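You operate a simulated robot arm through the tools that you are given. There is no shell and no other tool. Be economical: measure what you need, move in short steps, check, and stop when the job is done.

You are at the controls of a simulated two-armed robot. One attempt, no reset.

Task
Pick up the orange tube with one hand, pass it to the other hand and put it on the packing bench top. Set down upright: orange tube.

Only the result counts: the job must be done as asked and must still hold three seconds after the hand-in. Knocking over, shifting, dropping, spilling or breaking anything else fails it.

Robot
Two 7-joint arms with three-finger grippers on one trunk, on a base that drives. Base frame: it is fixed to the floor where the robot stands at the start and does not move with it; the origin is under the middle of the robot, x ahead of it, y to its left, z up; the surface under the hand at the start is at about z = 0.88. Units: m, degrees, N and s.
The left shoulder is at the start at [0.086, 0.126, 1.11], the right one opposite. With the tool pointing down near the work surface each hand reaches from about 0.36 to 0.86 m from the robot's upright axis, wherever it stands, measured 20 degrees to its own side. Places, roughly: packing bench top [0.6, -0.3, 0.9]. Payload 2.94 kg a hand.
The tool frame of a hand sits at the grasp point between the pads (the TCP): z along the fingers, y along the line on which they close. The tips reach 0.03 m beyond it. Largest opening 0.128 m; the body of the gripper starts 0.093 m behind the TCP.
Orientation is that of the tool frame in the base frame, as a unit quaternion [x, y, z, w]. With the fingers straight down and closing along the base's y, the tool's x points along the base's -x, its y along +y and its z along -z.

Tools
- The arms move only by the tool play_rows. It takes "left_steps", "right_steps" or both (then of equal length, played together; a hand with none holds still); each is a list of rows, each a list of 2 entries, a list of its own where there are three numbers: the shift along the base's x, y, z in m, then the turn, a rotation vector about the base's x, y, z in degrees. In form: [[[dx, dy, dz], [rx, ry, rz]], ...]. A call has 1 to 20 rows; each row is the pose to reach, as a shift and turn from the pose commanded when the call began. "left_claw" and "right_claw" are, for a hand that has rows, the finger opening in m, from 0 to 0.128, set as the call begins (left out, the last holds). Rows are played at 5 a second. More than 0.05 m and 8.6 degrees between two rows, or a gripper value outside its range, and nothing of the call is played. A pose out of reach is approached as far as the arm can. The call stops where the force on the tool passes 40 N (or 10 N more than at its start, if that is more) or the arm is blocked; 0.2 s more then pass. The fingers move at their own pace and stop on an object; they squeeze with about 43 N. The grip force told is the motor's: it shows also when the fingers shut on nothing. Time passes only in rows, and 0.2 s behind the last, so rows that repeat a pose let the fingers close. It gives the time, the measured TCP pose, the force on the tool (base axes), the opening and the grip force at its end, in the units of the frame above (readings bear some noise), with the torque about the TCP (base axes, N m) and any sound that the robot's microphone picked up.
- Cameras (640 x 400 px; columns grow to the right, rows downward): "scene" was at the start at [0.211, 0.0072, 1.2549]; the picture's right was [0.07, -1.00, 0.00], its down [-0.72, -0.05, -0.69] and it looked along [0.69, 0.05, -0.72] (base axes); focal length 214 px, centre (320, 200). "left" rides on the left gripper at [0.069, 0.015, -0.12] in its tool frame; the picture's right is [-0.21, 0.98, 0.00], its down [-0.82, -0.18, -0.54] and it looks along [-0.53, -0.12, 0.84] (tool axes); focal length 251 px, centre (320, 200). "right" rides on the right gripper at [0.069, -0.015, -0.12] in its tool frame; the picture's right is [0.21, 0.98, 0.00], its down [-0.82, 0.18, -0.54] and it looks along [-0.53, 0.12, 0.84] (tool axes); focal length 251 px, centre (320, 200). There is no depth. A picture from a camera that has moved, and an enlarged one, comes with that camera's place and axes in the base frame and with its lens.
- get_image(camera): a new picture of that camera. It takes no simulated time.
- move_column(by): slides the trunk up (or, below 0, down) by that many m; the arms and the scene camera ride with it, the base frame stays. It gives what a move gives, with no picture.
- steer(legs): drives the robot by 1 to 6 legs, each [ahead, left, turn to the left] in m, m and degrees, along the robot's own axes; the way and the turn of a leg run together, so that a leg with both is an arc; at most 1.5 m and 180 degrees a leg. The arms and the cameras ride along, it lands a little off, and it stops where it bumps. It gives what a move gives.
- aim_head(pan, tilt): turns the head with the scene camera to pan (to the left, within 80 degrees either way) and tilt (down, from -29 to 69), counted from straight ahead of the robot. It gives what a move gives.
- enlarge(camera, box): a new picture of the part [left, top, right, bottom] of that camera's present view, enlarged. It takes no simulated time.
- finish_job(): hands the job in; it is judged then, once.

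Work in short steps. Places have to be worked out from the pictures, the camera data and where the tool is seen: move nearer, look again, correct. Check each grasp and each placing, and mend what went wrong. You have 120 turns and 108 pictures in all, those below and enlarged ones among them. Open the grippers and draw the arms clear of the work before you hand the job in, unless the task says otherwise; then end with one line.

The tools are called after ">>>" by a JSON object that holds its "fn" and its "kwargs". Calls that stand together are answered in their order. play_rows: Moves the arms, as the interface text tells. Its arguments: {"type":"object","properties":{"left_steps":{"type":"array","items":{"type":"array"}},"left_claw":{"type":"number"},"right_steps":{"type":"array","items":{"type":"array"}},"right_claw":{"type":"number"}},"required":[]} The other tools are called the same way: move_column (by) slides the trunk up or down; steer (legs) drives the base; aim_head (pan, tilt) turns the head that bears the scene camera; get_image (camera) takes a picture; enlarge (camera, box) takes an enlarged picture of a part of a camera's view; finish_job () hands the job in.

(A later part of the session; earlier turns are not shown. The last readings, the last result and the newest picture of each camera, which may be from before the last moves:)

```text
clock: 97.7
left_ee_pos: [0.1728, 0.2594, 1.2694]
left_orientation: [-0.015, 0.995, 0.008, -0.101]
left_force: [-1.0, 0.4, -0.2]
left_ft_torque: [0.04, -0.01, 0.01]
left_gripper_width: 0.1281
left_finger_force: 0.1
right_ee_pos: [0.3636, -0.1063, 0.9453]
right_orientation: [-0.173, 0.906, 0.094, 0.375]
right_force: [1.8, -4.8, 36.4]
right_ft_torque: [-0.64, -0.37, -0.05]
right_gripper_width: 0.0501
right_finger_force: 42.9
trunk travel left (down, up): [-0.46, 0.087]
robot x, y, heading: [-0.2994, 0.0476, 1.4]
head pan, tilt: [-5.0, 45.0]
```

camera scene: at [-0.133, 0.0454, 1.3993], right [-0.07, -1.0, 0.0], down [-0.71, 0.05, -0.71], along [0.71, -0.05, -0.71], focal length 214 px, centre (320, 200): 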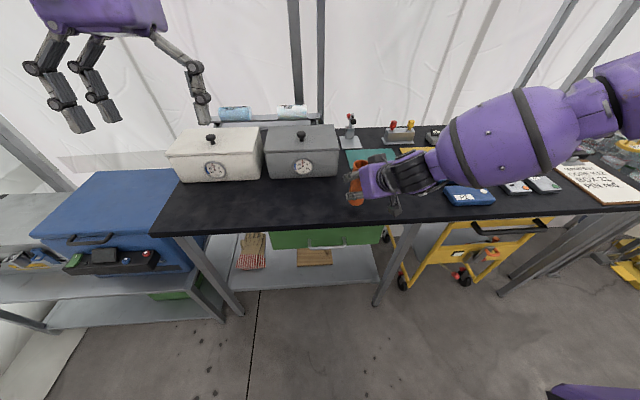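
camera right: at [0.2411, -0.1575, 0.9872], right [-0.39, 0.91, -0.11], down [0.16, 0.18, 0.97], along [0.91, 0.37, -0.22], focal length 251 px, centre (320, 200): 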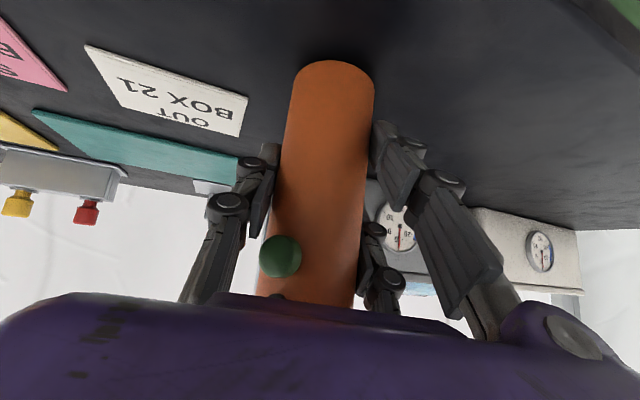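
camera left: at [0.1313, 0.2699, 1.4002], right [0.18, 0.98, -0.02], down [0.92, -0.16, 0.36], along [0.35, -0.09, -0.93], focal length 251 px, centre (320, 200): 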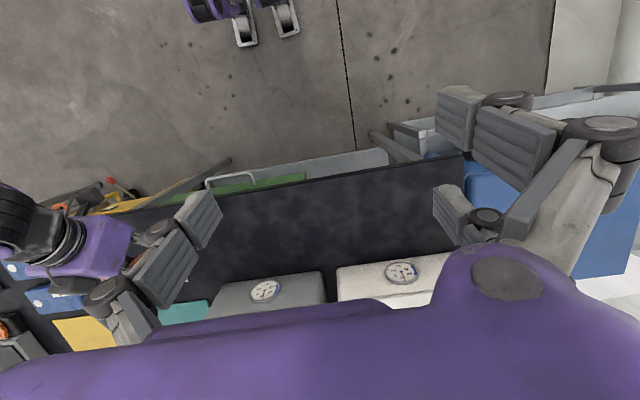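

Contact with the bench (36 N). I relax by 4 mm, then check the tube before releasing.

>>> {"fn": "play_rows", "kwargs": {"right_steps": [[[0, 0, 0.002], [0, 0, 0]], [[0, 0, 0.003], [0, 0, 0]], [[0, 0, 0.003], [0, 0, 0]]]}}

>>> {"fn": "enlarge", "kwargs": {"camera": "scene", "box": [300, 140, 460, 240]}}

>>> {"fn": "get_image", "kwargs": {"camera": "right"}}

```text
clock: 98.5
left_ee_pos: [0.1736, 0.2602, 1.2681]
left_orientation: [-0.015, 0.995, 0.009, -0.102]
left_force: [1.1, 0.1, -0.2]
left_ft_torque: [0.05, -0.04, 0.03]
left_gripper_width: 0.128
left_finger_force: 0.0
right_ee_pos: [0.3648, -0.1056, 0.9444]
right_orientation: [-0.173, 0.907, 0.095, 0.372]
right_force: [7.3, -3.6, 25.7]
right_ft_torque: [-0.45, -0.9, 0.02]
right_gripper_width: 0.0501
right_finger_force: 43.0
trunk travel left (down, up): [-0.46, 0.087]
robot x, y, heading: [-0.2982, 0.0471, 1.0]
head pan, tilt: [-5.0, 45.0]
```

```text
4.00 times, centred on (380, 190) of scene
camera zoom: at [-0.1346, 0.0457, 1.3995], right [-0.07, -1.0, 0.0], down [-0.7, 0.05, -0.71], along [0.71, -0.05, -0.71], focal length 858 px, centre (80, 240)
```

zoom: 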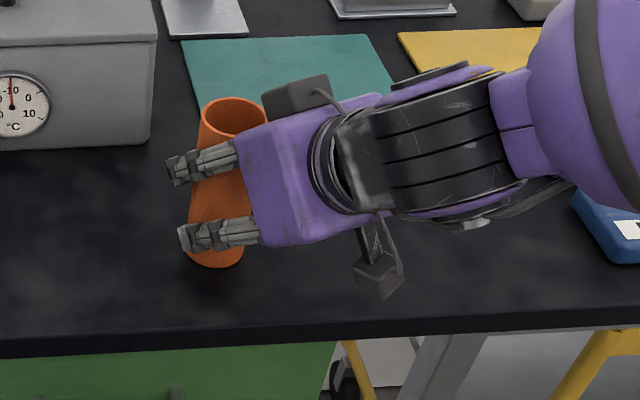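

```text
50 pictures are left
camera right: at [0.247, -0.1736, 0.9798], right [-0.52, 0.85, -0.11], down [0.13, 0.2, 0.97], along [0.85, 0.49, -0.21], focal length 251 px, centre (320, 200)
```

right: 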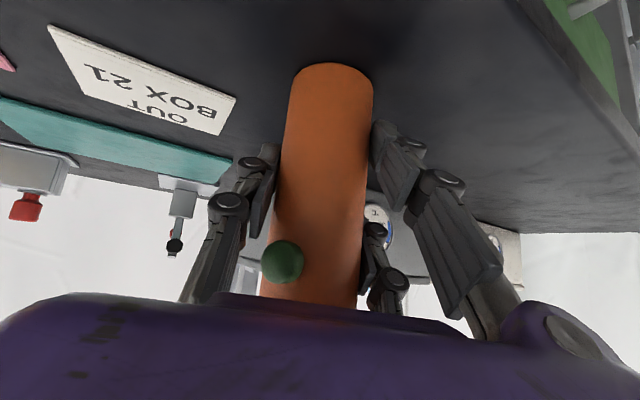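

Tube stands on the surface, nearly upright. I relax a bit more, then release gently.

>>> {"fn": "play_rows", "kwargs": {"right_steps": [[[0, 0, 0.0015], [0, 0, 0]], [[0, 0, 0.003], [0, 0, 0]], [[0, 0, 0.003], [0, 0, 0]]]}}

>>> {"fn": "play_rows", "kwargs": {"right_steps": [[[0, 0, 0], [0, 0, 0]], [[0, 0, 0], [0, 0, 0]], [[0, 0, 0], [0, 0, 0]]], "right_claw": 0.1}}

>>> {"fn": "get_image", "kwargs": {"camera": "right"}}

>>> {"fn": "enlarge", "kwargs": {"camera": "scene", "box": [300, 140, 460, 240]}}

```text
clock: 99.3
left_ee_pos: [0.1738, 0.2597, 1.2685]
left_orientation: [-0.015, 0.994, 0.008, -0.104]
left_force: [0.7, -0.3, -0.2]
left_ft_torque: [0.01, -0.01, -0.01]
left_gripper_width: 0.128
left_finger_force: 0.1
right_ee_pos: [0.3629, -0.1058, 0.9447]
right_orientation: [-0.173, 0.908, 0.096, 0.37]
right_force: [5.2, -0.2, 17.2]
right_ft_torque: [-0.12, -0.67, 0.03]
right_gripper_width: 0.0503
right_finger_force: 42.4
trunk travel left (down, up): [-0.46, 0.087]
robot x, y, heading: [-0.3058, 0.0495, 1.0]
head pan, tilt: [-5.0, 45.0]
```

```text
clock: 100.1
left_ee_pos: [0.1755, 0.2584, 1.2674]
left_orientation: [-0.015, 0.994, 0.009, -0.103]
left_force: [-0.1, 0.8, -0.1]
left_ft_torque: [0.0, 0.05, 0.01]
left_gripper_width: 0.1281
left_finger_force: 0.0
right_ee_pos: [0.3643, -0.1073, 0.9434]
right_orientation: [-0.172, 0.908, 0.095, 0.37]
right_force: [0.0, 0.2, 0.7]
right_ft_torque: [-0.04, 0.0, 0.0]
right_gripper_width: 0.1
right_finger_force: 0.1
trunk travel left (down, up): [-0.46, 0.087]
robot x, y, heading: [-0.2946, 0.0458, 0.9]
head pan, tilt: [-5.0, 45.0]
```

```text
49 pictures are left
camera right: at [0.2466, -0.1742, 0.9798], right [-0.52, 0.85, -0.11], down [0.13, 0.2, 0.97], along [0.85, 0.49, -0.22], focal length 251 px, centre (320, 200)
```

right: 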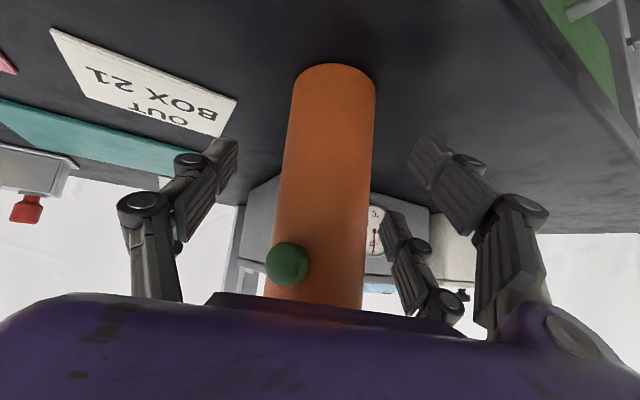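

```text
4.00 times, centred on (380, 190) of scene
camera zoom: at [-0.1328, 0.0453, 1.3992], right [-0.07, -1.0, 0.0], down [-0.71, 0.05, -0.71], along [0.71, -0.05, -0.71], focal length 858 px, centre (80, 240)
```

zoom: 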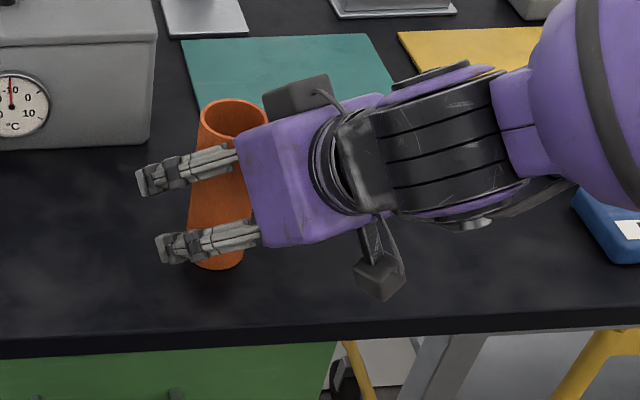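

Released; the tube stands by itself on the bench at about (0.364, -0.107). I open fully and back the base out exactly along the hand's axis.

>>> {"fn": "play_rows", "kwargs": {"right_steps": [[[0, 0, 0], [0, 0, 0]], [[0, 0, 0], [0, 0, 0]]], "right_claw": 0.128}}

>>> {"fn": "steer", "kwargs": {"legs": [[-0.15, -0.074, 0]]}}

>>> {"fn": "get_image", "kwargs": {"camera": "scene"}}

>>> {"fn": "get_image", "kwargs": {"camera": "right"}}

```text
clock: 100.7
left_ee_pos: [0.1759, 0.259, 1.2666]
left_orientation: [-0.015, 0.995, 0.008, -0.103]
left_force: [0.7, -0.7, 0.8]
left_ft_torque: [-0.02, 0.02, 0.04]
left_gripper_width: 0.1281
left_finger_force: 0.1
right_ee_pos: [0.364, -0.1067, 0.9442]
right_orientation: [-0.171, 0.908, 0.095, 0.37]
right_force: [-0.5, 0.0, 0.0]
right_ft_torque: [-0.02, 0.0, -0.02]
right_gripper_width: 0.128
right_finger_force: 0.0
trunk travel left (down, up): [-0.46, 0.087]
robot x, y, heading: [-0.3026, 0.0519, 1.0]
head pan, tilt: [-5.0, 45.0]
```

```text
clock: 102.2
left_ee_pos: [0.0295, 0.1817, 1.2673]
left_orientation: [-0.013, 0.994, 0.008, -0.104]
left_force: [0.0, -0.2, -0.5]
left_ft_torque: [-0.02, 0.02, -0.03]
left_gripper_width: 0.1278
left_finger_force: 0.1
right_ee_pos: [0.217, -0.1845, 0.9439]
right_orientation: [-0.171, 0.908, 0.095, 0.37]
right_force: [0.5, -0.1, 0.7]
right_ft_torque: [0.01, -0.01, 0.0]
right_gripper_width: 0.1279
right_finger_force: 0.1
trunk travel left (down, up): [-0.46, 0.087]
robot x, y, heading: [-0.4471, -0.0278, 0.8]
head pan, tilt: [-5.0, 45.0]
```

```text
47 pictures are left
camera scene: at [-0.2798, -0.0302, 1.3992], right [-0.07, -1.0, 0.0], down [-0.71, 0.05, -0.71], along [0.7, -0.05, -0.71], focal length 214 px, centre (320, 200)
```

scene: 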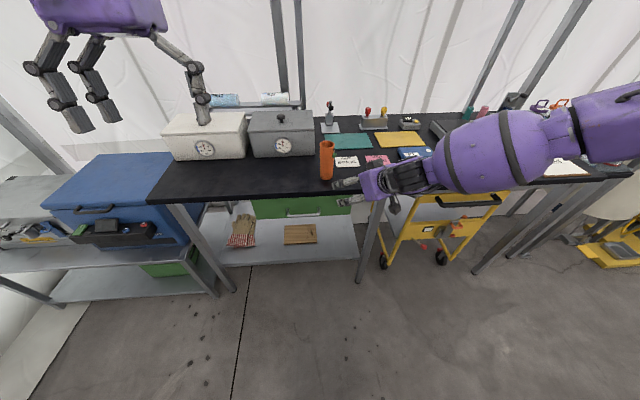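

```text
46 pictures are left
camera right: at [0.0988, -0.2513, 0.98], right [-0.51, 0.85, -0.11], down [0.13, 0.2, 0.97], along [0.85, 0.48, -0.22], focal length 251 px, centre (320, 200)
```

right: 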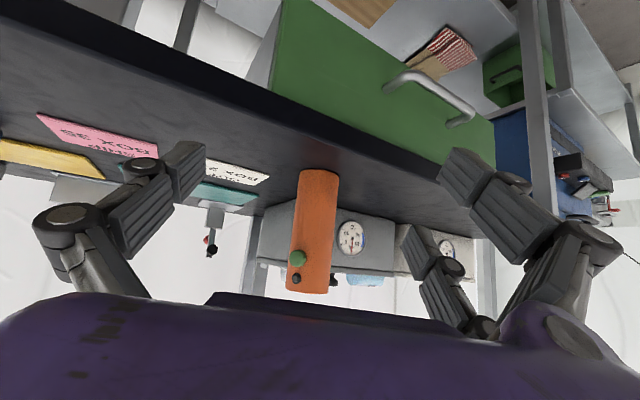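

The tube stands upright on the bench (rim z≈1.013, height ≈0.133). New plan: the left hand lifts it by the rim from above; in the air the right hand takes it low with a flatter hand, left lets go and regrips, right releases, left sets it down. First, I draw the right hand back and flatten it to ~20° pitch.

>>> {"fn": "play_rows", "kwargs": {"right_steps": [[[-0.02, -0.01, 0.01], [1.4, -2.8, 0]], [[-0.04, -0.02, 0.02], [2.8, -5.6, 0]], [[-0.06, -0.02, 0.03], [4.2, -8.4, 0]], [[-0.08, -0.02, 0.04], [5.6, -11.2, 0]], [[-0.1, -0.02, 0.05], [7.0, -14, 0]], [[-0.12, -0.02, 0.06], [8.4, -16.7, 0]], [[-0.13, -0.02, 0.06], [9.8, -19.5, 0]], [[-0.14, -0.02, 0.06], [11.3, -22.3, 0]], [[-0.14, -0.02, 0.06], [11.3, -22.3, 0]]]}}

>>> {"fn": "get_image", "kwargs": {"camera": "scene"}}

```text
clock: 104.2
left_ee_pos: [0.0283, 0.1804, 1.2678]
left_orientation: [-0.013, 0.995, 0.009, -0.103]
left_force: [0.1, -0.4, -0.3]
left_ft_torque: [0.01, 0.03, -0.01]
left_gripper_width: 0.128
left_finger_force: 0.1
right_ee_pos: [0.103, -0.2184, 1.1377]
right_orientation: [-0.154, 0.829, 0.142, 0.519]
right_force: [0.7, -0.1, -0.1]
right_ft_torque: [0.03, -0.02, 0.0]
right_gripper_width: 0.128
right_finger_force: 0.2
right hand out of reach, approached as far as the arm can: row 2, 3, 4, 5, 6, 7, 8, 9
trunk travel left (down, up): [-0.46, 0.087]
robot x, y, heading: [-0.4487, -0.0288, 0.6]
head pan, tilt: [-5.0, 45.0]
```

```text
45 pictures are left
camera scene: at [-0.2813, -0.031, 1.3994], right [-0.07, -1.0, 0.0], down [-0.7, 0.05, -0.71], along [0.71, -0.05, -0.71], focal length 214 px, centre (320, 200)
```

scene: 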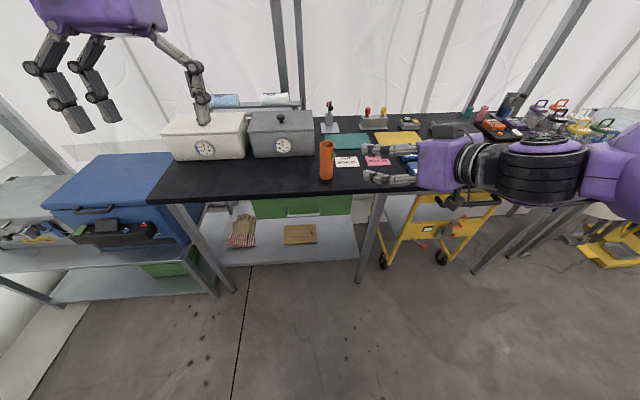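

Right hand is high and clear. I drive so that the tube lies in front of the left arm.

>>> {"fn": "steer", "kwargs": {"legs": [[0, -0.24, 0], [0.2, 0, 0]]}}

>>> {"fn": "get_image", "kwargs": {"camera": "left"}}

```text
clock: 108.1
left_ee_pos: [0.2331, -0.0544, 1.268]
left_orientation: [-0.013, 0.995, 0.009, -0.103]
left_force: [0.0, 0.2, -0.1]
left_ft_torque: [-0.02, 0.01, -0.01]
left_gripper_width: 0.128
left_finger_force: 0.0
right_ee_pos: [0.3052, -0.4545, 1.1383]
right_orientation: [-0.155, 0.829, 0.142, 0.519]
right_force: [0.5, 0.0, -0.6]
right_ft_torque: [-0.02, -0.01, 0.0]
right_gripper_width: 0.128
right_finger_force: 0.2
trunk travel left (down, up): [-0.46, 0.087]
robot x, y, heading: [-0.2448, -0.2615, 0.5]
head pan, tilt: [-5.0, 45.0]
```

```text
44 pictures are left
camera left: at [0.1866, -0.0444, 1.4005], right [0.19, 0.98, -0.02], down [0.92, -0.16, 0.36], along [0.35, -0.09, -0.93], focal length 251 px, centre (320, 200)
```

left: 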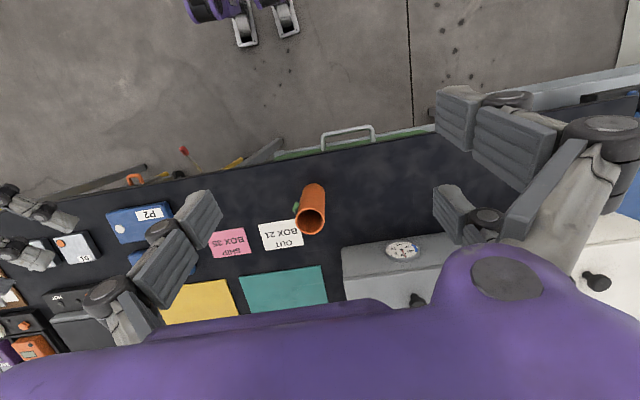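

Rim located at (0.368, -0.106, 1.013). I bring the left hand above it.

>>> {"fn": "play_rows", "kwargs": {"left_steps": [[[0.034, -0.013, -0.02], [0, 0, 0]], [[0.068, -0.026, -0.04], [0, 0, 0]], [[0.1, -0.04, -0.07], [0, 0, 0]], [[0.135, -0.052, -0.1], [0, 0, 0]], [[0.135, -0.052, -0.14], [0, 0, 0]], [[0.135, -0.052, -0.175], [0, 0, 0]], [[0.135, -0.052, -0.175], [0, 0, 0]]]}}

>>> {"fn": "get_image", "kwargs": {"camera": "left"}}

```text
clock: 109.7
left_ee_pos: [0.3657, -0.1064, 1.0934]
left_orientation: [-0.013, 0.995, 0.008, -0.103]
left_force: [-0.4, -0.2, -0.1]
left_ft_torque: [0.03, 0.01, -0.02]
left_gripper_width: 0.1282
left_finger_force: 0.0
right_ee_pos: [0.3068, -0.455, 1.1387]
right_orientation: [-0.155, 0.829, 0.142, 0.518]
right_force: [0.7, 0.8, 0.3]
right_ft_torque: [0.01, -0.02, 0.01]
right_gripper_width: 0.1283
right_finger_force: 0.0
trunk travel left (down, up): [-0.46, 0.087]
robot x, y, heading: [-0.2464, -0.2642, 0.9]
head pan, tilt: [-5.0, 45.0]
```

```text
43 pictures are left
camera left: at [0.322, -0.0959, 1.2261], right [0.19, 0.98, -0.02], down [0.92, -0.16, 0.36], along [0.35, -0.09, -0.93], focal length 251 px, centre (320, 200)
```

left: 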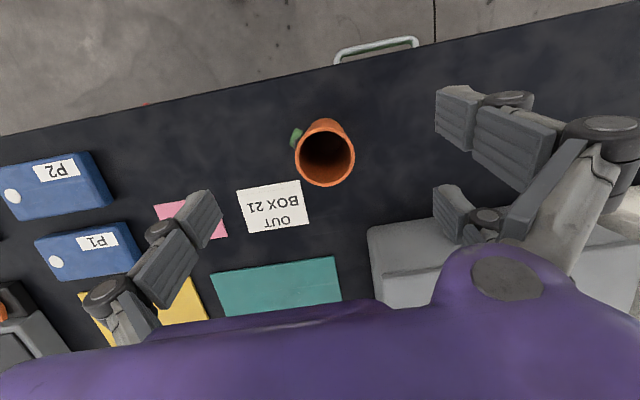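

Centred. I descend 8.8 cm around the rim and close gently by grasping.

>>> {"fn": "play_rows", "kwargs": {"left_steps": [[[0, 0.002, -0.03], [0, 0, 0]], [[0, 0.002, -0.06], [0, 0, 0]], [[0, 0.002, -0.08], [0, 0, 0]], [[0, 0.002, -0.09], [0, 0, 0]], [[0, 0.002, -0.09], [0, 0, 0]]]}}

>>> {"fn": "play_rows", "kwargs": {"left_steps": [[[0, 0, 0], [0, 0, 0]], [[0, 0, 0], [0, 0, 0]], [[0, 0, 0], [0, 0, 0]], [[0, 0, 0], [0, 0, 0]]], "left_claw": 0.02}}

>>> {"fn": "get_image", "kwargs": {"camera": "left"}}

```text
clock: 110.9
left_ee_pos: [0.3666, -0.1048, 1.0017]
left_orientation: [-0.013, 0.995, 0.007, -0.103]
left_force: [-0.1, -0.4, -0.4]
left_ft_torque: [0.0, 0.0, -0.03]
left_gripper_width: 0.128
left_finger_force: 0.1
right_ee_pos: [0.306, -0.4551, 1.1366]
right_orientation: [-0.155, 0.829, 0.142, 0.518]
right_force: [0.2, -0.5, -0.2]
right_ft_torque: [-0.02, 0.0, 0.03]
right_gripper_width: 0.1281
right_finger_force: 0.0
trunk travel left (down, up): [-0.46, 0.087]
robot x, y, heading: [-0.2451, -0.2674, 0.7]
head pan, tilt: [-5.0, 45.0]
```

```text
clock: 111.9
left_ee_pos: [0.3668, -0.1042, 1.0035]
left_orientation: [-0.013, 0.995, 0.008, -0.102]
left_force: [0.2, -1.3, 1.8]
left_ft_torque: [-0.21, -0.07, -0.01]
left_gripper_width: 0.0435
left_finger_force: 43.7
right_ee_pos: [0.3044, -0.4564, 1.1375]
right_orientation: [-0.155, 0.829, 0.142, 0.518]
right_force: [-0.2, -0.4, 0.1]
right_ft_torque: [0.01, -0.03, 0.0]
right_gripper_width: 0.1279
right_finger_force: 0.0
trunk travel left (down, up): [-0.46, 0.087]
robot x, y, heading: [-0.2436, -0.2635, 0.6]
head pan, tilt: [-5.0, 45.0]
```

```text
42 pictures are left
camera left: at [0.3225, -0.0941, 1.1356], right [0.19, 0.98, -0.03], down [0.92, -0.17, 0.36], along [0.35, -0.09, -0.93], focal length 251 px, centre (320, 200)
```

left: 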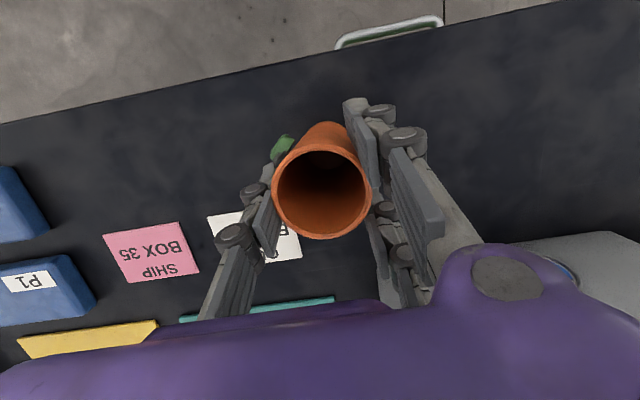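

Left has hold (0.0435 m, 44 N). I lift 5 cm and check.

>>> {"fn": "play_rows", "kwargs": {"left_steps": [[[0, 0, 0.01], [0, 0, 0]], [[0, 0, 0.03], [0, 0, 0]], [[0, 0, 0.05], [0, 0, 0]], [[0, 0, 0.07], [0, 0, 0]], [[0, 0, 0.07], [0, 0, 0]]]}}

>>> {"fn": "get_image", "kwargs": {"camera": "scene"}}

>>> {"fn": "get_image", "kwargs": {"camera": "right"}}

>>> {"fn": "get_image", "kwargs": {"camera": "left"}}

```text
clock: 113.1
left_ee_pos: [0.3666, -0.1036, 1.0714]
left_orientation: [-0.014, 0.994, 0.009, -0.104]
left_force: [0.0, 0.7, -1.1]
left_ft_torque: [0.01, -0.02, 0.01]
left_gripper_width: 0.0431
left_finger_force: 43.1
right_ee_pos: [0.3068, -0.4567, 1.1378]
right_orientation: [-0.155, 0.828, 0.142, 0.519]
right_force: [-0.5, 0.1, -0.5]
right_ft_torque: [0.01, 0.01, -0.01]
right_gripper_width: 0.128
right_finger_force: 0.0
trunk travel left (down, up): [-0.46, 0.087]
robot x, y, heading: [-0.2492, -0.2635, 1.1]
head pan, tilt: [-5.0, 45.0]
```

```text
41 pictures are left
camera scene: at [-0.0772, -0.2681, 1.3992], right [-0.07, -1.0, 0.0], down [-0.71, 0.05, -0.71], along [0.7, -0.05, -0.71], focal length 214 px, centre (320, 200)
```

scene: 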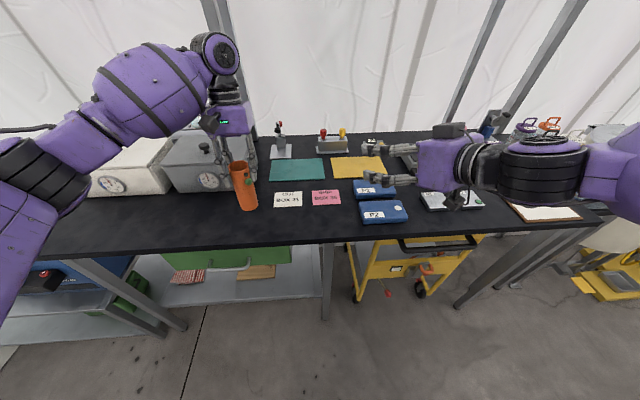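

```text
40 pictures are left
camera right: at [0.1857, -0.5246, 1.1252], right [-0.48, 0.87, -0.12], down [-0.17, 0.04, 0.98], along [0.86, 0.5, 0.13], focal length 251 px, centre (320, 200)
```

right: 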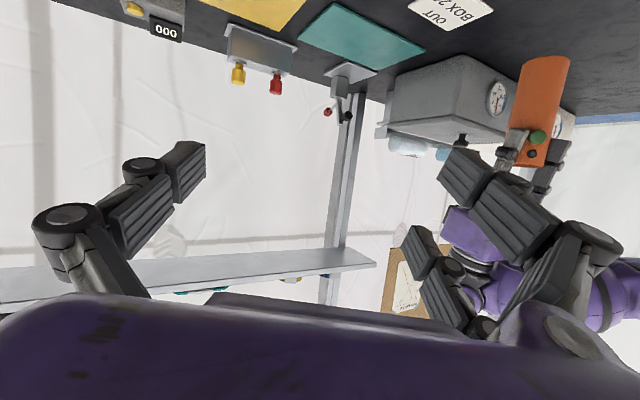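

```text
39 pictures are left
camera left: at [0.3226, -0.0924, 1.2048], right [0.19, 0.98, -0.02], down [0.92, -0.16, 0.36], along [0.35, -0.09, -0.93], focal length 251 px, centre (320, 200)
```

left: 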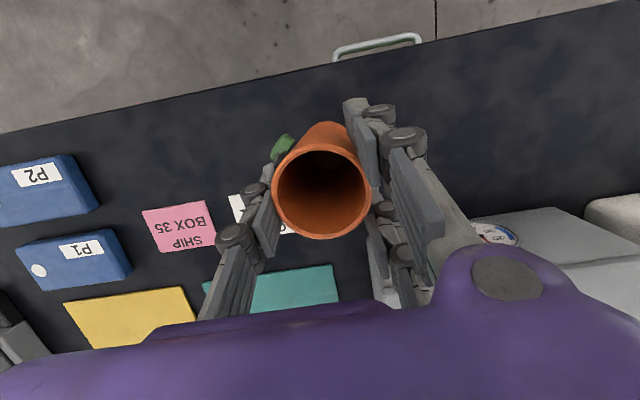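

The tube is held well by the left hand. I bring it up and toward the middle, and at the same time set the right hand to a pregrasp behind/below, flattening it to ~10° pitch.

>>> {"fn": "play_rows", "kwargs": {"left_steps": [[[0, 0, 0.03], [0, 0, 0]], [[0, 0, 0.06], [0, 0, 0]], [[-0.01, -0.015, 0.09], [0, 0, 0]], [[-0.02, -0.03, 0.12], [0, 0, 0]], [[-0.03, -0.05, 0.15], [0, 0, 0]], [[-0.045, -0.07, 0.15], [0, 0, 0]], [[-0.055, -0.09, 0.15], [0, 0, 0]], [[-0.067, -0.106, 0.15], [0, 0, 0]], [[-0.067, -0.106, 0.15], [0, 0, 0]]], "right_steps": [[[-0.03, 0, 0], [0.8, -1.7, 0]], [[-0.06, 0, 0], [1.6, -3.4, 0]], [[-0.09, 0, 0], [2.5, -5, 0]], [[-0.12, 0.01, 0], [3.3, -6.7, 0]], [[-0.14, 0.04, 0], [4.1, -8.4, 0]], [[-0.14, 0.07, 0], [5, -10, 0]], [[-0.14, 0.1, 0], [5.8, -11.8, 0]], [[-0.14, 0.13, 0], [6.6, -13.5, 0]], [[-0.14, 0.15, 0], [6.6, -13.5, 0]]]}}

>>> {"fn": "get_image", "kwargs": {"camera": "right"}}

>>> {"fn": "get_image", "kwargs": {"camera": "scene"}}

```text
clock: 115.1
left_ee_pos: [0.2992, -0.2087, 1.2224]
left_orientation: [-0.013, 0.995, 0.007, -0.103]
left_force: [1.0, 1.0, -1.2]
left_ft_torque: [-0.04, 0.01, 0.0]
left_gripper_width: 0.0433
left_finger_force: 42.9
right_ee_pos: [0.2726, -0.332, 1.0641]
right_orientation: [-0.143, 0.753, 0.168, 0.62]
right_force: [-0.9, 0.8, 0.7]
right_ft_torque: [-0.02, 0.01, -0.07]
right_gripper_width: 0.1279
right_finger_force: 0.0
right hand out of reach, approached as far as the arm can: row 1, 2, 3, 4, 5, 6, 7, 8, 9
trunk travel left (down, up): [-0.46, 0.087]
robot x, y, heading: [-0.2443, -0.2653, 1.0]
head pan, tilt: [-5.0, 45.0]
```

```text
38 pictures are left
camera right: at [0.1592, -0.398, 1.0165], right [-0.46, 0.88, -0.14], down [-0.4, -0.06, 0.91], along [0.8, 0.47, 0.38], focal length 251 px, centre (320, 200)
```

right: 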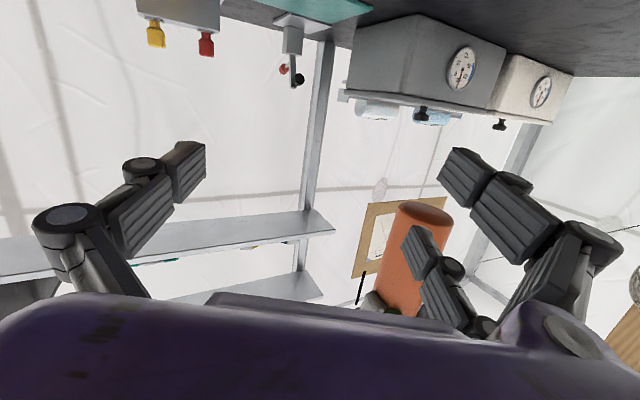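

```text
37 pictures are left
camera scene: at [-0.0778, -0.2647, 1.3993], right [-0.07, -1.0, 0.0], down [-0.71, 0.05, -0.71], along [0.71, -0.05, -0.71], focal length 214 px, centre (320, 200)
```

scene: 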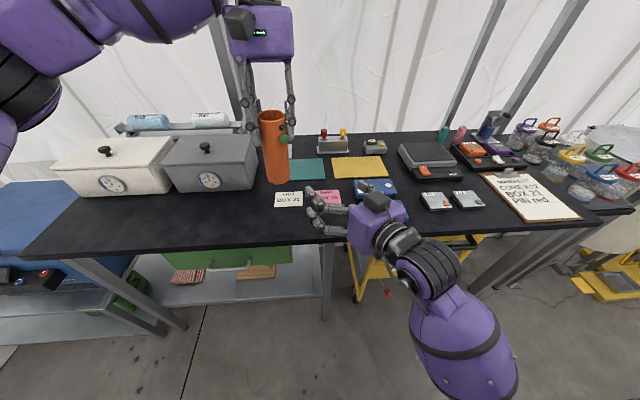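

Right hand is at 10° pitch at (0.273, -0.332, 1.064), where it reaches fine. Rather than moving it, I bring the tube with the left hand over the right gripper first, then lower it in between the fingers.

>>> {"fn": "play_rows", "kwargs": {"left_steps": [[[0, 0, 0.03], [0, 0, 0]], [[0, 0, 0.05], [0, 0, 0]], [[-0.006, -0.03, 0.05], [0, 0, 0]], [[-0.013, -0.06, 0.05], [0, 0, 0]], [[-0.02, -0.09, 0.05], [0, 0, 0]], [[-0.026, -0.123, 0.05], [0, 0, 0]], [[-0.026, -0.123, 0.05], [0, 0, 0]]]}}

>>> {"fn": "get_image", "kwargs": {"camera": "scene"}}

>>> {"fn": "get_image", "kwargs": {"camera": "right"}}

>>> {"fn": "get_image", "kwargs": {"camera": "left"}}

```text
clock: 116.7
left_ee_pos: [0.272, -0.3326, 1.2734]
left_orientation: [-0.014, 0.995, 0.008, -0.103]
left_force: [-0.1, 0.9, -1.7]
left_ft_torque: [-0.03, -0.02, 0.04]
left_gripper_width: 0.0432
left_finger_force: 43.0
right_ee_pos: [0.2736, -0.3338, 1.0649]
right_orientation: [-0.141, 0.752, 0.17, 0.62]
right_force: [-0.8, -0.2, -0.5]
right_ft_torque: [-0.02, 0.01, -0.01]
right_gripper_width: 0.1279
right_finger_force: 0.1
trunk travel left (down, up): [-0.46, 0.087]
robot x, y, heading: [-0.2423, -0.2648, 1.0]
head pan, tilt: [-5.0, 45.0]
```

```text
36 pictures are left
camera scene: at [-0.0775, -0.2668, 1.3993], right [-0.07, -1.0, 0.0], down [-0.71, 0.05, -0.71], along [0.71, -0.05, -0.71], focal length 214 px, centre (320, 200)
```

scene: 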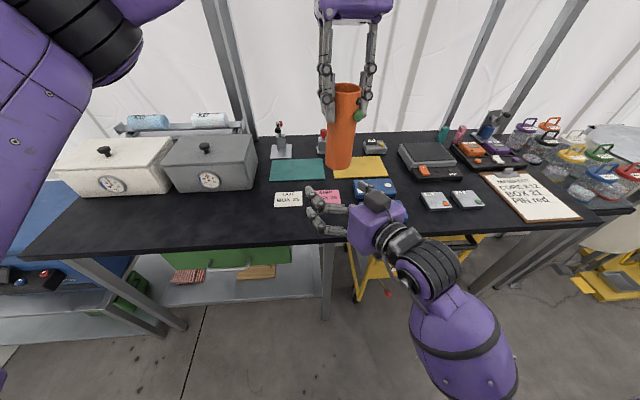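

```text
35 pictures are left
camera right: at [0.1594, -0.3994, 1.0161], right [-0.45, 0.88, -0.13], down [-0.4, -0.07, 0.91], along [0.8, 0.47, 0.38], focal length 251 px, centre (320, 200)
```

right: 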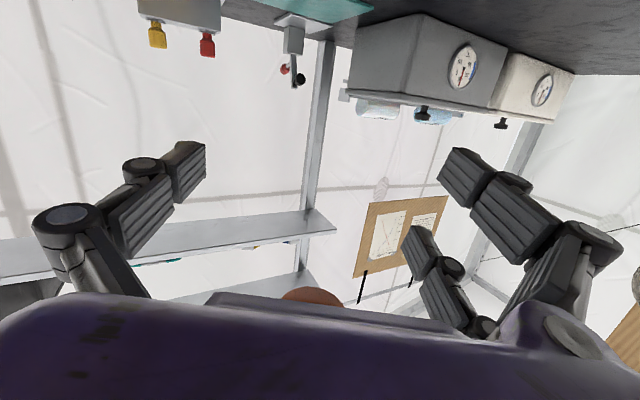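

```text
34 pictures are left
camera left: at [0.228, -0.3229, 1.4058], right [0.18, 0.98, -0.03], down [0.92, -0.16, 0.36], along [0.35, -0.09, -0.93], focal length 251 px, centre (320, 200)
```

left: 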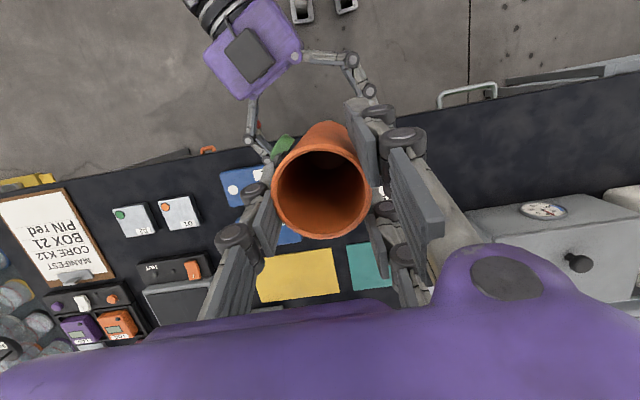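

The tube's bottom is directly above the gap between the right fingers. I lower it in.

>>> {"fn": "play_rows", "kwargs": {"left_steps": [[[0, 0, -0.03], [0, 0, 0]], [[0, 0, -0.055], [0, 0, 0]], [[0, 0, -0.08], [0, 0, 0]], [[0, 0, -0.1], [0, 0, 0]], [[0, 0, -0.116], [0, 0, 0]], [[0, 0, -0.116], [0, 0, 0]]]}}

>>> {"fn": "get_image", "kwargs": {"camera": "right"}}

>>> {"fn": "get_image", "kwargs": {"camera": "left"}}

>>> {"fn": "enlarge", "kwargs": {"camera": "scene", "box": [260, 80, 480, 220]}}

```text
clock: 118.1
left_ee_pos: [0.2746, -0.3333, 1.1558]
left_orientation: [-0.013, 0.995, 0.009, -0.102]
left_force: [0.1, -0.4, -0.9]
left_ft_torque: [0.03, 0.01, 0.02]
left_gripper_width: 0.0435
left_finger_force: 42.3
right_ee_pos: [0.272, -0.3342, 1.0648]
right_orientation: [-0.14, 0.752, 0.17, 0.621]
right_force: [0.4, -0.9, 0.1]
right_ft_torque: [0.02, 0.0, 0.03]
right_gripper_width: 0.1283
right_finger_force: 0.0
trunk travel left (down, up): [-0.46, 0.087]
robot x, y, heading: [-0.2426, -0.2651, 1.0]
head pan, tilt: [-5.0, 45.0]
```

```text
33 pictures are left
camera right: at [0.1593, -0.4005, 1.0161], right [-0.45, 0.88, -0.13], down [-0.4, -0.07, 0.91], along [0.8, 0.47, 0.38], focal length 251 px, centre (320, 200)
```

right: 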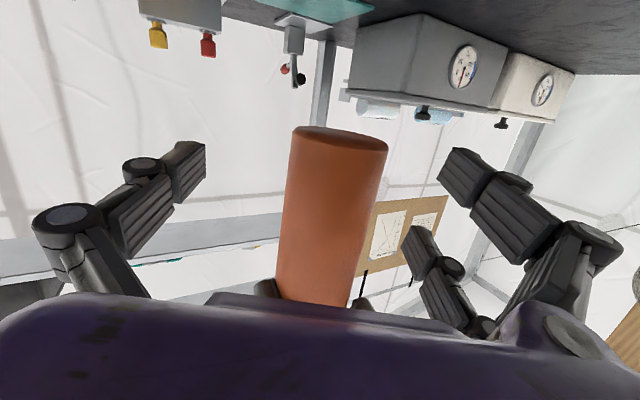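

```text
32 pictures are left
camera left: at [0.2302, -0.3229, 1.2882], right [0.19, 0.98, -0.03], down [0.92, -0.16, 0.36], along [0.35, -0.09, -0.93], focal length 251 px, centre (320, 200)
```

left: 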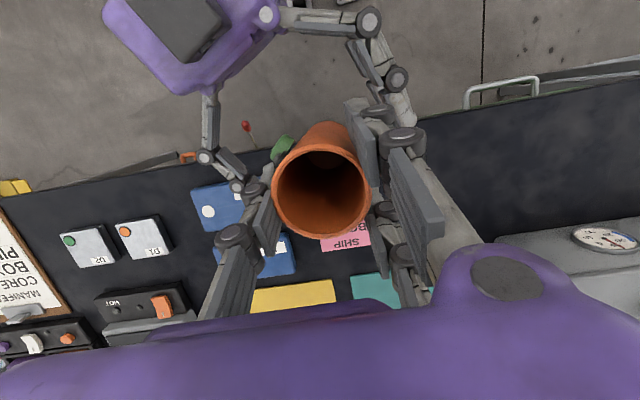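

```text
2.86 times, centred on (370, 150) of scene
camera zoom: at [-0.0776, -0.2682, 1.3993], right [-0.07, -1.0, 0.0], down [-0.71, 0.05, -0.71], along [0.71, -0.05, -0.71], focal length 613 px, centre (177, 343)
```

zoom: 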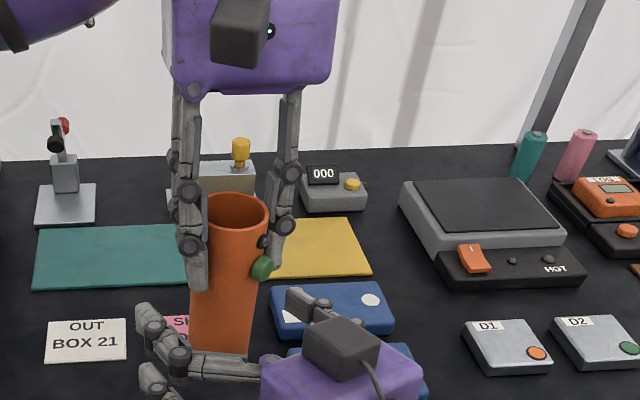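

The tube's lower end sits between the right fingers, ~7 mm off-centre. I shift the left slightly to centre and close the right hand.

>>> {"fn": "play_rows", "kwargs": {"left_steps": [[[0.003, -0.006, 0], [0, 0, 0]], [[0.003, -0.006, 0], [0, 0, 0]]]}}

>>> {"fn": "play_rows", "kwargs": {"right_steps": [[[0, 0, 0], [0, 0, 0]], [[0, 0, 0], [0, 0, 0]], [[0, 0, 0], [0, 0, 0]], [[0, 0, 0], [0, 0, 0]]], "right_claw": 0.02}}

>>> {"fn": "get_image", "kwargs": {"camera": "right"}}

>>> {"fn": "get_image", "kwargs": {"camera": "left"}}

```text
clock: 118.7
left_ee_pos: [0.2774, -0.3394, 1.156]
left_orientation: [-0.013, 0.995, 0.008, -0.103]
left_force: [-0.9, 0.3, -1.7]
left_ft_torque: [0.0, -0.04, 0.0]
left_gripper_width: 0.0432
left_finger_force: 42.9
right_ee_pos: [0.2732, -0.3348, 1.064]
right_orientation: [-0.14, 0.753, 0.17, 0.62]
right_force: [0.0, 0.0, 0.8]
right_ft_torque: [0.02, -0.01, -0.02]
right_gripper_width: 0.1282
right_finger_force: 0.2
trunk travel left (down, up): [-0.46, 0.087]
robot x, y, heading: [-0.2456, -0.2617, 0.7]
head pan, tilt: [-5.0, 45.0]
```

```text
clock: 119.7
left_ee_pos: [0.277, -0.3392, 1.1547]
left_orientation: [-0.013, 0.995, 0.008, -0.104]
left_force: [-0.1, -6.3, -1.0]
left_ft_torque: [0.74, 0.28, 0.26]
left_gripper_width: 0.0431
left_finger_force: 42.9
right_ee_pos: [0.2735, -0.3346, 1.0642]
right_orientation: [-0.142, 0.752, 0.17, 0.621]
right_force: [-0.4, 6.8, -0.1]
right_ft_torque: [-1.37, -0.22, -0.21]
right_gripper_width: 0.0491
right_finger_force: 42.8
trunk travel left (down, up): [-0.46, 0.087]
robot x, y, heading: [-0.2424, -0.264, 1.0]
head pan, tilt: [-5.0, 45.0]
```

```text
30 pictures are left
camera right: at [0.1594, -0.4003, 1.016], right [-0.46, 0.88, -0.13], down [-0.4, -0.07, 0.91], along [0.8, 0.47, 0.38], focal length 251 px, centre (320, 200)
```

right: 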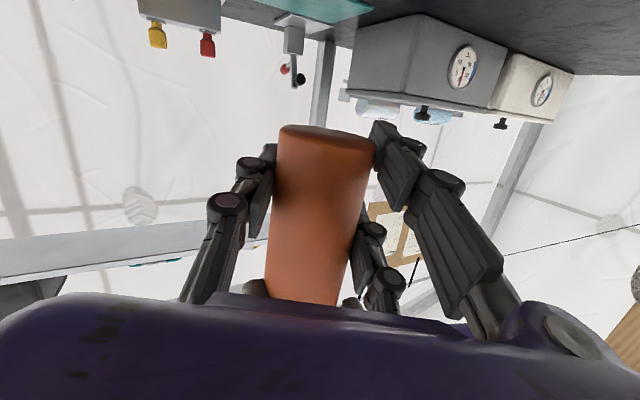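

```text
29 pictures are left
camera left: at [0.2327, -0.3287, 1.2881], right [0.19, 0.98, -0.03], down [0.92, -0.16, 0.36], along [0.35, -0.09, -0.93], focal length 251 px, centre (320, 200)
```

left: 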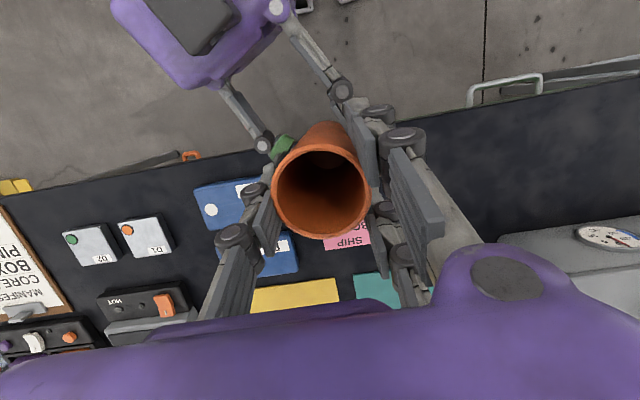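

Right grips at 0.049 m. Now the left lets go (so the right alone holds it), check, then it takes the tube again.

>>> {"fn": "play_rows", "kwargs": {"left_steps": [[[0, 0, 0], [0, 0, 0]], [[0, 0, 0], [0, 0, 0]], [[0, 0, 0], [0, 0, 0]]], "left_claw": 0.11}}

>>> {"fn": "get_image", "kwargs": {"camera": "left"}}

>>> {"fn": "get_image", "kwargs": {"camera": "right"}}

```text
clock: 120.5
left_ee_pos: [0.2759, -0.3388, 1.1545]
left_orientation: [-0.014, 0.995, 0.009, -0.103]
left_force: [-0.3, 0.0, 0.8]
left_ft_torque: [-0.03, -0.01, 0.0]
left_gripper_width: 0.1099
left_finger_force: 0.1
right_ee_pos: [0.2732, -0.3347, 1.064]
right_orientation: [-0.141, 0.752, 0.171, 0.62]
right_force: [0.6, -0.7, 1.2]
right_ft_torque: [0.01, 0.02, -0.01]
right_gripper_width: 0.0475
right_finger_force: 42.8
trunk travel left (down, up): [-0.46, 0.087]
robot x, y, heading: [-0.2445, -0.2653, 1.1]
head pan, tilt: [-5.0, 45.0]
```

```text
28 pictures are left
camera left: at [0.2329, -0.3283, 1.2881], right [0.19, 0.98, -0.02], down [0.92, -0.16, 0.36], along [0.35, -0.09, -0.93], focal length 251 px, centre (320, 200)
```

left: 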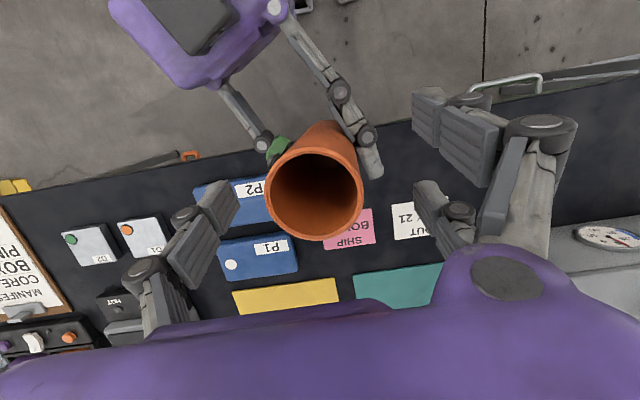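

```text
27 pictures are left
camera right: at [0.1594, -0.4005, 1.0159], right [-0.45, 0.88, -0.13], down [-0.4, -0.07, 0.91], along [0.8, 0.47, 0.38], focal length 251 px, centre (320, 200)
```

right: 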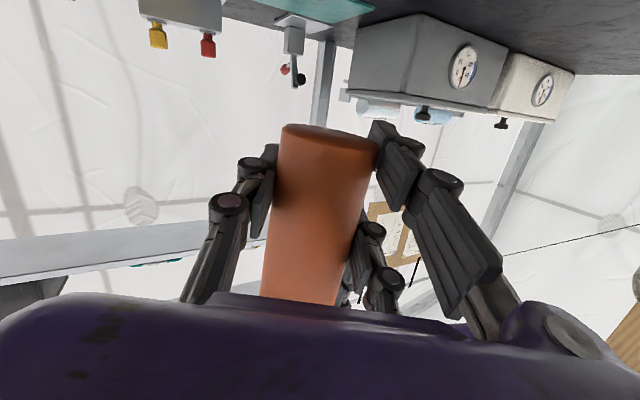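

Right alone holds the tube securely. Now the left takes it again, and I verify before releasing the right.

>>> {"fn": "play_rows", "kwargs": {"left_steps": [[[0, 0, 0], [0, 0, 0]], [[0, 0, 0], [0, 0, 0]], [[0, 0, 0], [0, 0, 0]], [[0, 0, 0], [0, 0, 0]]], "left_claw": 0.02}}

>>> {"fn": "play_rows", "kwargs": {"right_steps": [[[0, 0, 0], [0, 0, 0]], [[0, 0, 0], [0, 0, 0]], [[0, 0, 0], [0, 0, 0]], [[0, 0, 0], [0, 0, 0]]], "right_claw": 0.128}}

>>> {"fn": "get_image", "kwargs": {"camera": "left"}}

>>> {"fn": "get_image", "kwargs": {"camera": "right"}}

```text
clock: 121.5
left_ee_pos: [0.277, -0.3397, 1.1556]
left_orientation: [-0.012, 0.994, 0.007, -0.104]
left_force: [1.5, -19.1, 1.0]
left_ft_torque: [0.49, -0.13, 0.03]
left_gripper_width: 0.0441
left_finger_force: 43.2
right_ee_pos: [0.2738, -0.3322, 1.0638]
right_orientation: [-0.142, 0.752, 0.17, 0.621]
right_force: [-2.4, 18.9, -0.4]
right_ft_torque: [-2.25, -0.1, 0.0]
right_gripper_width: 0.0479
right_finger_force: 42.8
trunk travel left (down, up): [-0.46, 0.087]
robot x, y, heading: [-0.2458, -0.263, 1.0]
head pan, tilt: [-5.0, 45.0]
```

```text
clock: 122.5
left_ee_pos: [0.2768, -0.338, 1.1551]
left_orientation: [-0.014, 0.995, 0.01, -0.103]
left_force: [-0.6, 0.4, 0.4]
left_ft_torque: [0.0, 0.02, 0.03]
left_gripper_width: 0.0428
left_finger_force: 42.8
right_ee_pos: [0.2735, -0.3345, 1.064]
right_orientation: [-0.141, 0.752, 0.171, 0.62]
right_force: [0.8, 0.0, -1.2]
right_ft_torque: [0.0, 0.04, -0.01]
right_gripper_width: 0.128
right_finger_force: 0.0
trunk travel left (down, up): [-0.46, 0.087]
robot x, y, heading: [-0.2458, -0.2666, 0.5]
head pan, tilt: [-5.0, 45.0]
```

```text
26 pictures are left
camera left: at [0.2329, -0.3283, 1.2881], right [0.19, 0.98, -0.02], down [0.92, -0.16, 0.36], along [0.35, -0.09, -0.93], focal length 251 px, centre (320, 200)
```

left: 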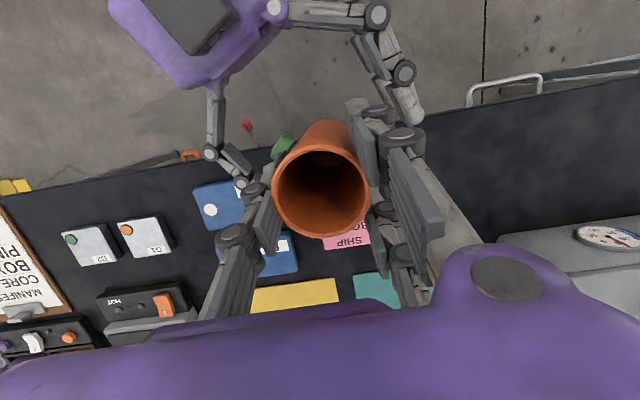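

```text
25 pictures are left
camera right: at [0.1594, -0.4006, 1.016], right [-0.45, 0.88, -0.13], down [-0.4, -0.07, 0.91], along [0.8, 0.47, 0.38], focal length 251 px, centre (320, 200)
```

right: 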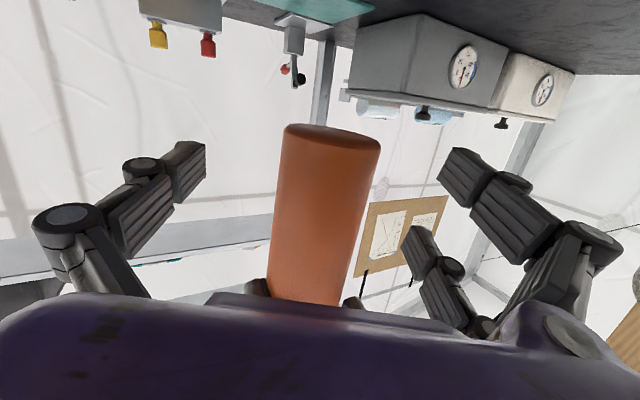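

The pass is done: the left alone holds the tube. I lift it out of the right gripper and carry it over the free bench spot.

>>> {"fn": "play_rows", "kwargs": {"left_steps": [[[0, 0, 0.03], [0, 0, 0]], [[0, 0, 0.06], [0, 0, 0]], [[0, 0, 0.09], [0, 0, 0]], [[0, 0, 0.12], [0, 0, 0]], [[0.01, 0.04, 0.12], [0, 0, 0]], [[0.025, 0.08, 0.12], [0, 0, 0]], [[0.04, 0.12, 0.12], [0, 0, 0]], [[0.055, 0.16, 0.11], [0, 0, 0]], [[0.075, 0.2, 0.09], [0, 0, 0]], [[0.09, 0.234, 0.06], [0, 0, 0]], [[0.09, 0.234, 0.02], [0, 0, 0]], [[0.09, 0.234, -0.02], [0, 0, 0]], [[0.09, 0.234, -0.06], [0, 0, 0]], [[0.09, 0.234, -0.1], [0, 0, 0]], [[0.09, 0.234, -0.125], [0, 0, 0]], [[0.09, 0.234, -0.125], [0, 0, 0]]]}}

>>> {"fn": "get_image", "kwargs": {"camera": "scene"}}

>>> {"fn": "get_image", "kwargs": {"camera": "right"}}

```text
clock: 125.9
left_ee_pos: [0.3673, -0.1059, 1.0298]
left_orientation: [-0.013, 0.995, 0.008, -0.102]
left_force: [0.0, 0.0, -0.9]
left_ft_torque: [-0.01, 0.03, 0.04]
left_gripper_width: 0.0429
left_finger_force: 42.6
right_ee_pos: [0.2733, -0.3354, 1.0637]
right_orientation: [-0.141, 0.752, 0.171, 0.621]
right_force: [-0.1, -0.6, -0.1]
right_ft_torque: [-0.02, -0.02, -0.03]
right_gripper_width: 0.1279
right_finger_force: 0.0
trunk travel left (down, up): [-0.46, 0.087]
robot x, y, heading: [-0.2444, -0.2615, 0.9]
head pan, tilt: [-5.0, 45.0]
```

```text
24 pictures are left
camera scene: at [-0.0776, -0.2683, 1.3994], right [-0.07, -1.0, 0.0], down [-0.71, 0.05, -0.71], along [0.71, -0.05, -0.71], focal length 214 px, centre (320, 200)
```

scene: 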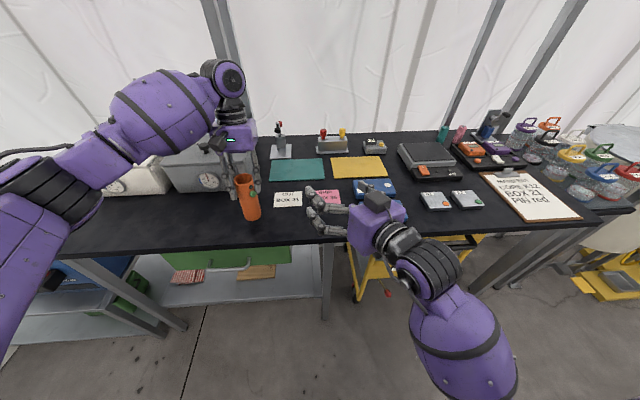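

```text
23 pictures are left
camera right: at [0.1593, -0.4006, 1.0161], right [-0.45, 0.88, -0.13], down [-0.4, -0.07, 0.91], along [0.8, 0.47, 0.38], focal length 251 px, centre (320, 200)
```

right: 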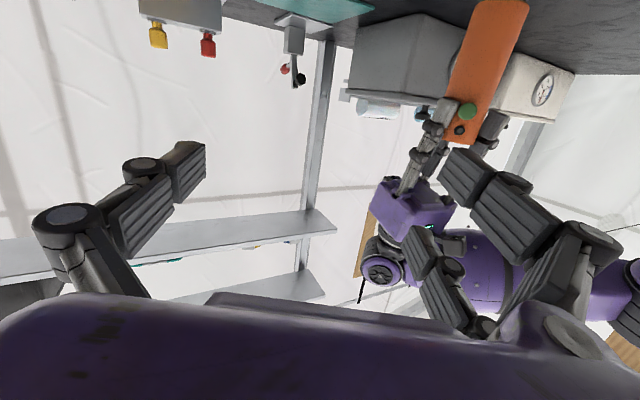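

Before the final lowering I check the tube's tilt closely.

>>> {"fn": "enlarge", "kwargs": {"camera": "scene", "box": [190, 140, 318, 220]}}

```text
5.00 times, centred on (254, 180) of scene
camera zoom: at [-0.0776, -0.2683, 1.3994], right [-0.07, -1.0, 0.0], down [-0.71, 0.05, -0.71], along [0.71, -0.05, -0.71], focal length 1072 px, centre (650, 300)
```

zoom: 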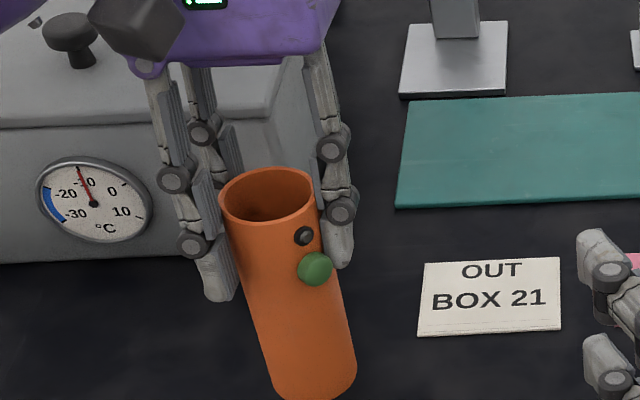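

Tilt is within about 2°, fine. I lower to contact in small steps (expected TCP z ≈1.004).

>>> {"fn": "play_rows", "kwargs": {"left_steps": [[[0, 0, -0.008], [0, 0, 0]], [[0, 0, -0.015], [0, 0, 0]], [[0, 0, -0.02], [0, 0, 0]], [[0, 0, -0.023], [0, 0, 0]], [[0, 0, -0.023], [0, 0, 0]]]}}

>>> {"fn": "play_rows", "kwargs": {"left_steps": [[[0, 0, -0.002], [0, 0, 0]], [[0, 0, -0.002], [0, 0, 0]]]}}

```text
clock: 127.1
left_ee_pos: [0.3664, -0.1058, 1.0085]
left_orientation: [-0.013, 0.995, 0.009, -0.103]
left_force: [-1.0, 0.1, -1.1]
left_ft_torque: [-0.01, -0.02, -0.03]
left_gripper_width: 0.043
left_finger_force: 43.0
right_ee_pos: [0.2738, -0.3343, 1.0644]
right_orientation: [-0.14, 0.753, 0.17, 0.62]
right_force: [-0.1, 0.1, -0.7]
right_ft_torque: [0.01, -0.01, -0.02]
right_gripper_width: 0.1281
right_finger_force: 0.1
trunk travel left (down, up): [-0.46, 0.087]
robot x, y, heading: [-0.2432, -0.2644, 1.0]
head pan, tilt: [-5.0, 45.0]
```

```text
clock: 127.7
left_ee_pos: [0.365, -0.1076, 1.0068]
left_orientation: [-0.012, 0.994, 0.009, -0.104]
left_force: [-0.1, -0.1, -2.0]
left_ft_torque: [-0.01, 0.02, 0.01]
left_gripper_width: 0.0431
left_finger_force: 43.5
right_ee_pos: [0.2737, -0.3359, 1.0643]
right_orientation: [-0.14, 0.753, 0.17, 0.621]
right_force: [0.1, 0.2, -0.3]
right_ft_torque: [0.03, -0.02, -0.01]
right_gripper_width: 0.1281
right_finger_force: 0.1
trunk travel left (down, up): [-0.46, 0.087]
robot x, y, heading: [-0.2444, -0.266, 0.9]
head pan, tilt: [-5.0, 45.0]
```

No contact yet; 2 mm steps further.

>>> {"fn": "play_rows", "kwargs": {"left_steps": [[[0, 0, -0.002], [0, 0, 0]], [[0, 0, -0.003], [0, 0, 0]]]}}

>>> {"fn": "play_rows", "kwargs": {"left_steps": [[[0, 0, -0.001], [0, 0, 0]], [[0, 0, -0.002], [0, 0, 0]]]}}

```text
clock: 128.3
left_ee_pos: [0.3665, -0.107, 1.003]
left_orientation: [-0.013, 0.995, 0.008, -0.103]
left_force: [-0.1, 0.6, 0.3]
left_ft_torque: [-0.03, -0.07, 0.02]
left_gripper_width: 0.0427
left_finger_force: 43.1
right_ee_pos: [0.273, -0.3345, 1.0639]
right_orientation: [-0.141, 0.752, 0.171, 0.62]
right_force: [-0.3, -0.6, 0.3]
right_ft_torque: [-0.02, -0.01, 0.01]
right_gripper_width: 0.128
right_finger_force: 0.0
trunk travel left (down, up): [-0.46, 0.087]
robot x, y, heading: [-0.2413, -0.2653, 0.7]
head pan, tilt: [-5.0, 45.0]
```

```text
clock: 128.9
left_ee_pos: [0.3669, -0.107, 1.0042]
left_orientation: [-0.014, 0.995, 0.008, -0.102]
left_force: [1.8, 1.7, 8.3]
left_ft_torque: [0.01, -0.27, 0.06]
left_gripper_width: 0.0428
left_finger_force: 42.6
right_ee_pos: [0.2728, -0.3339, 1.0633]
right_orientation: [-0.141, 0.752, 0.17, 0.621]
right_force: [0.4, 1.3, 0.2]
right_ft_torque: [-0.02, 0.0, 0.03]
right_gripper_width: 0.1278
right_finger_force: 0.1
trunk travel left (down, up): [-0.46, 0.087]
robot x, y, heading: [-0.246, -0.2659, 0.8]
head pan, tilt: [-5.0, 45.0]
```

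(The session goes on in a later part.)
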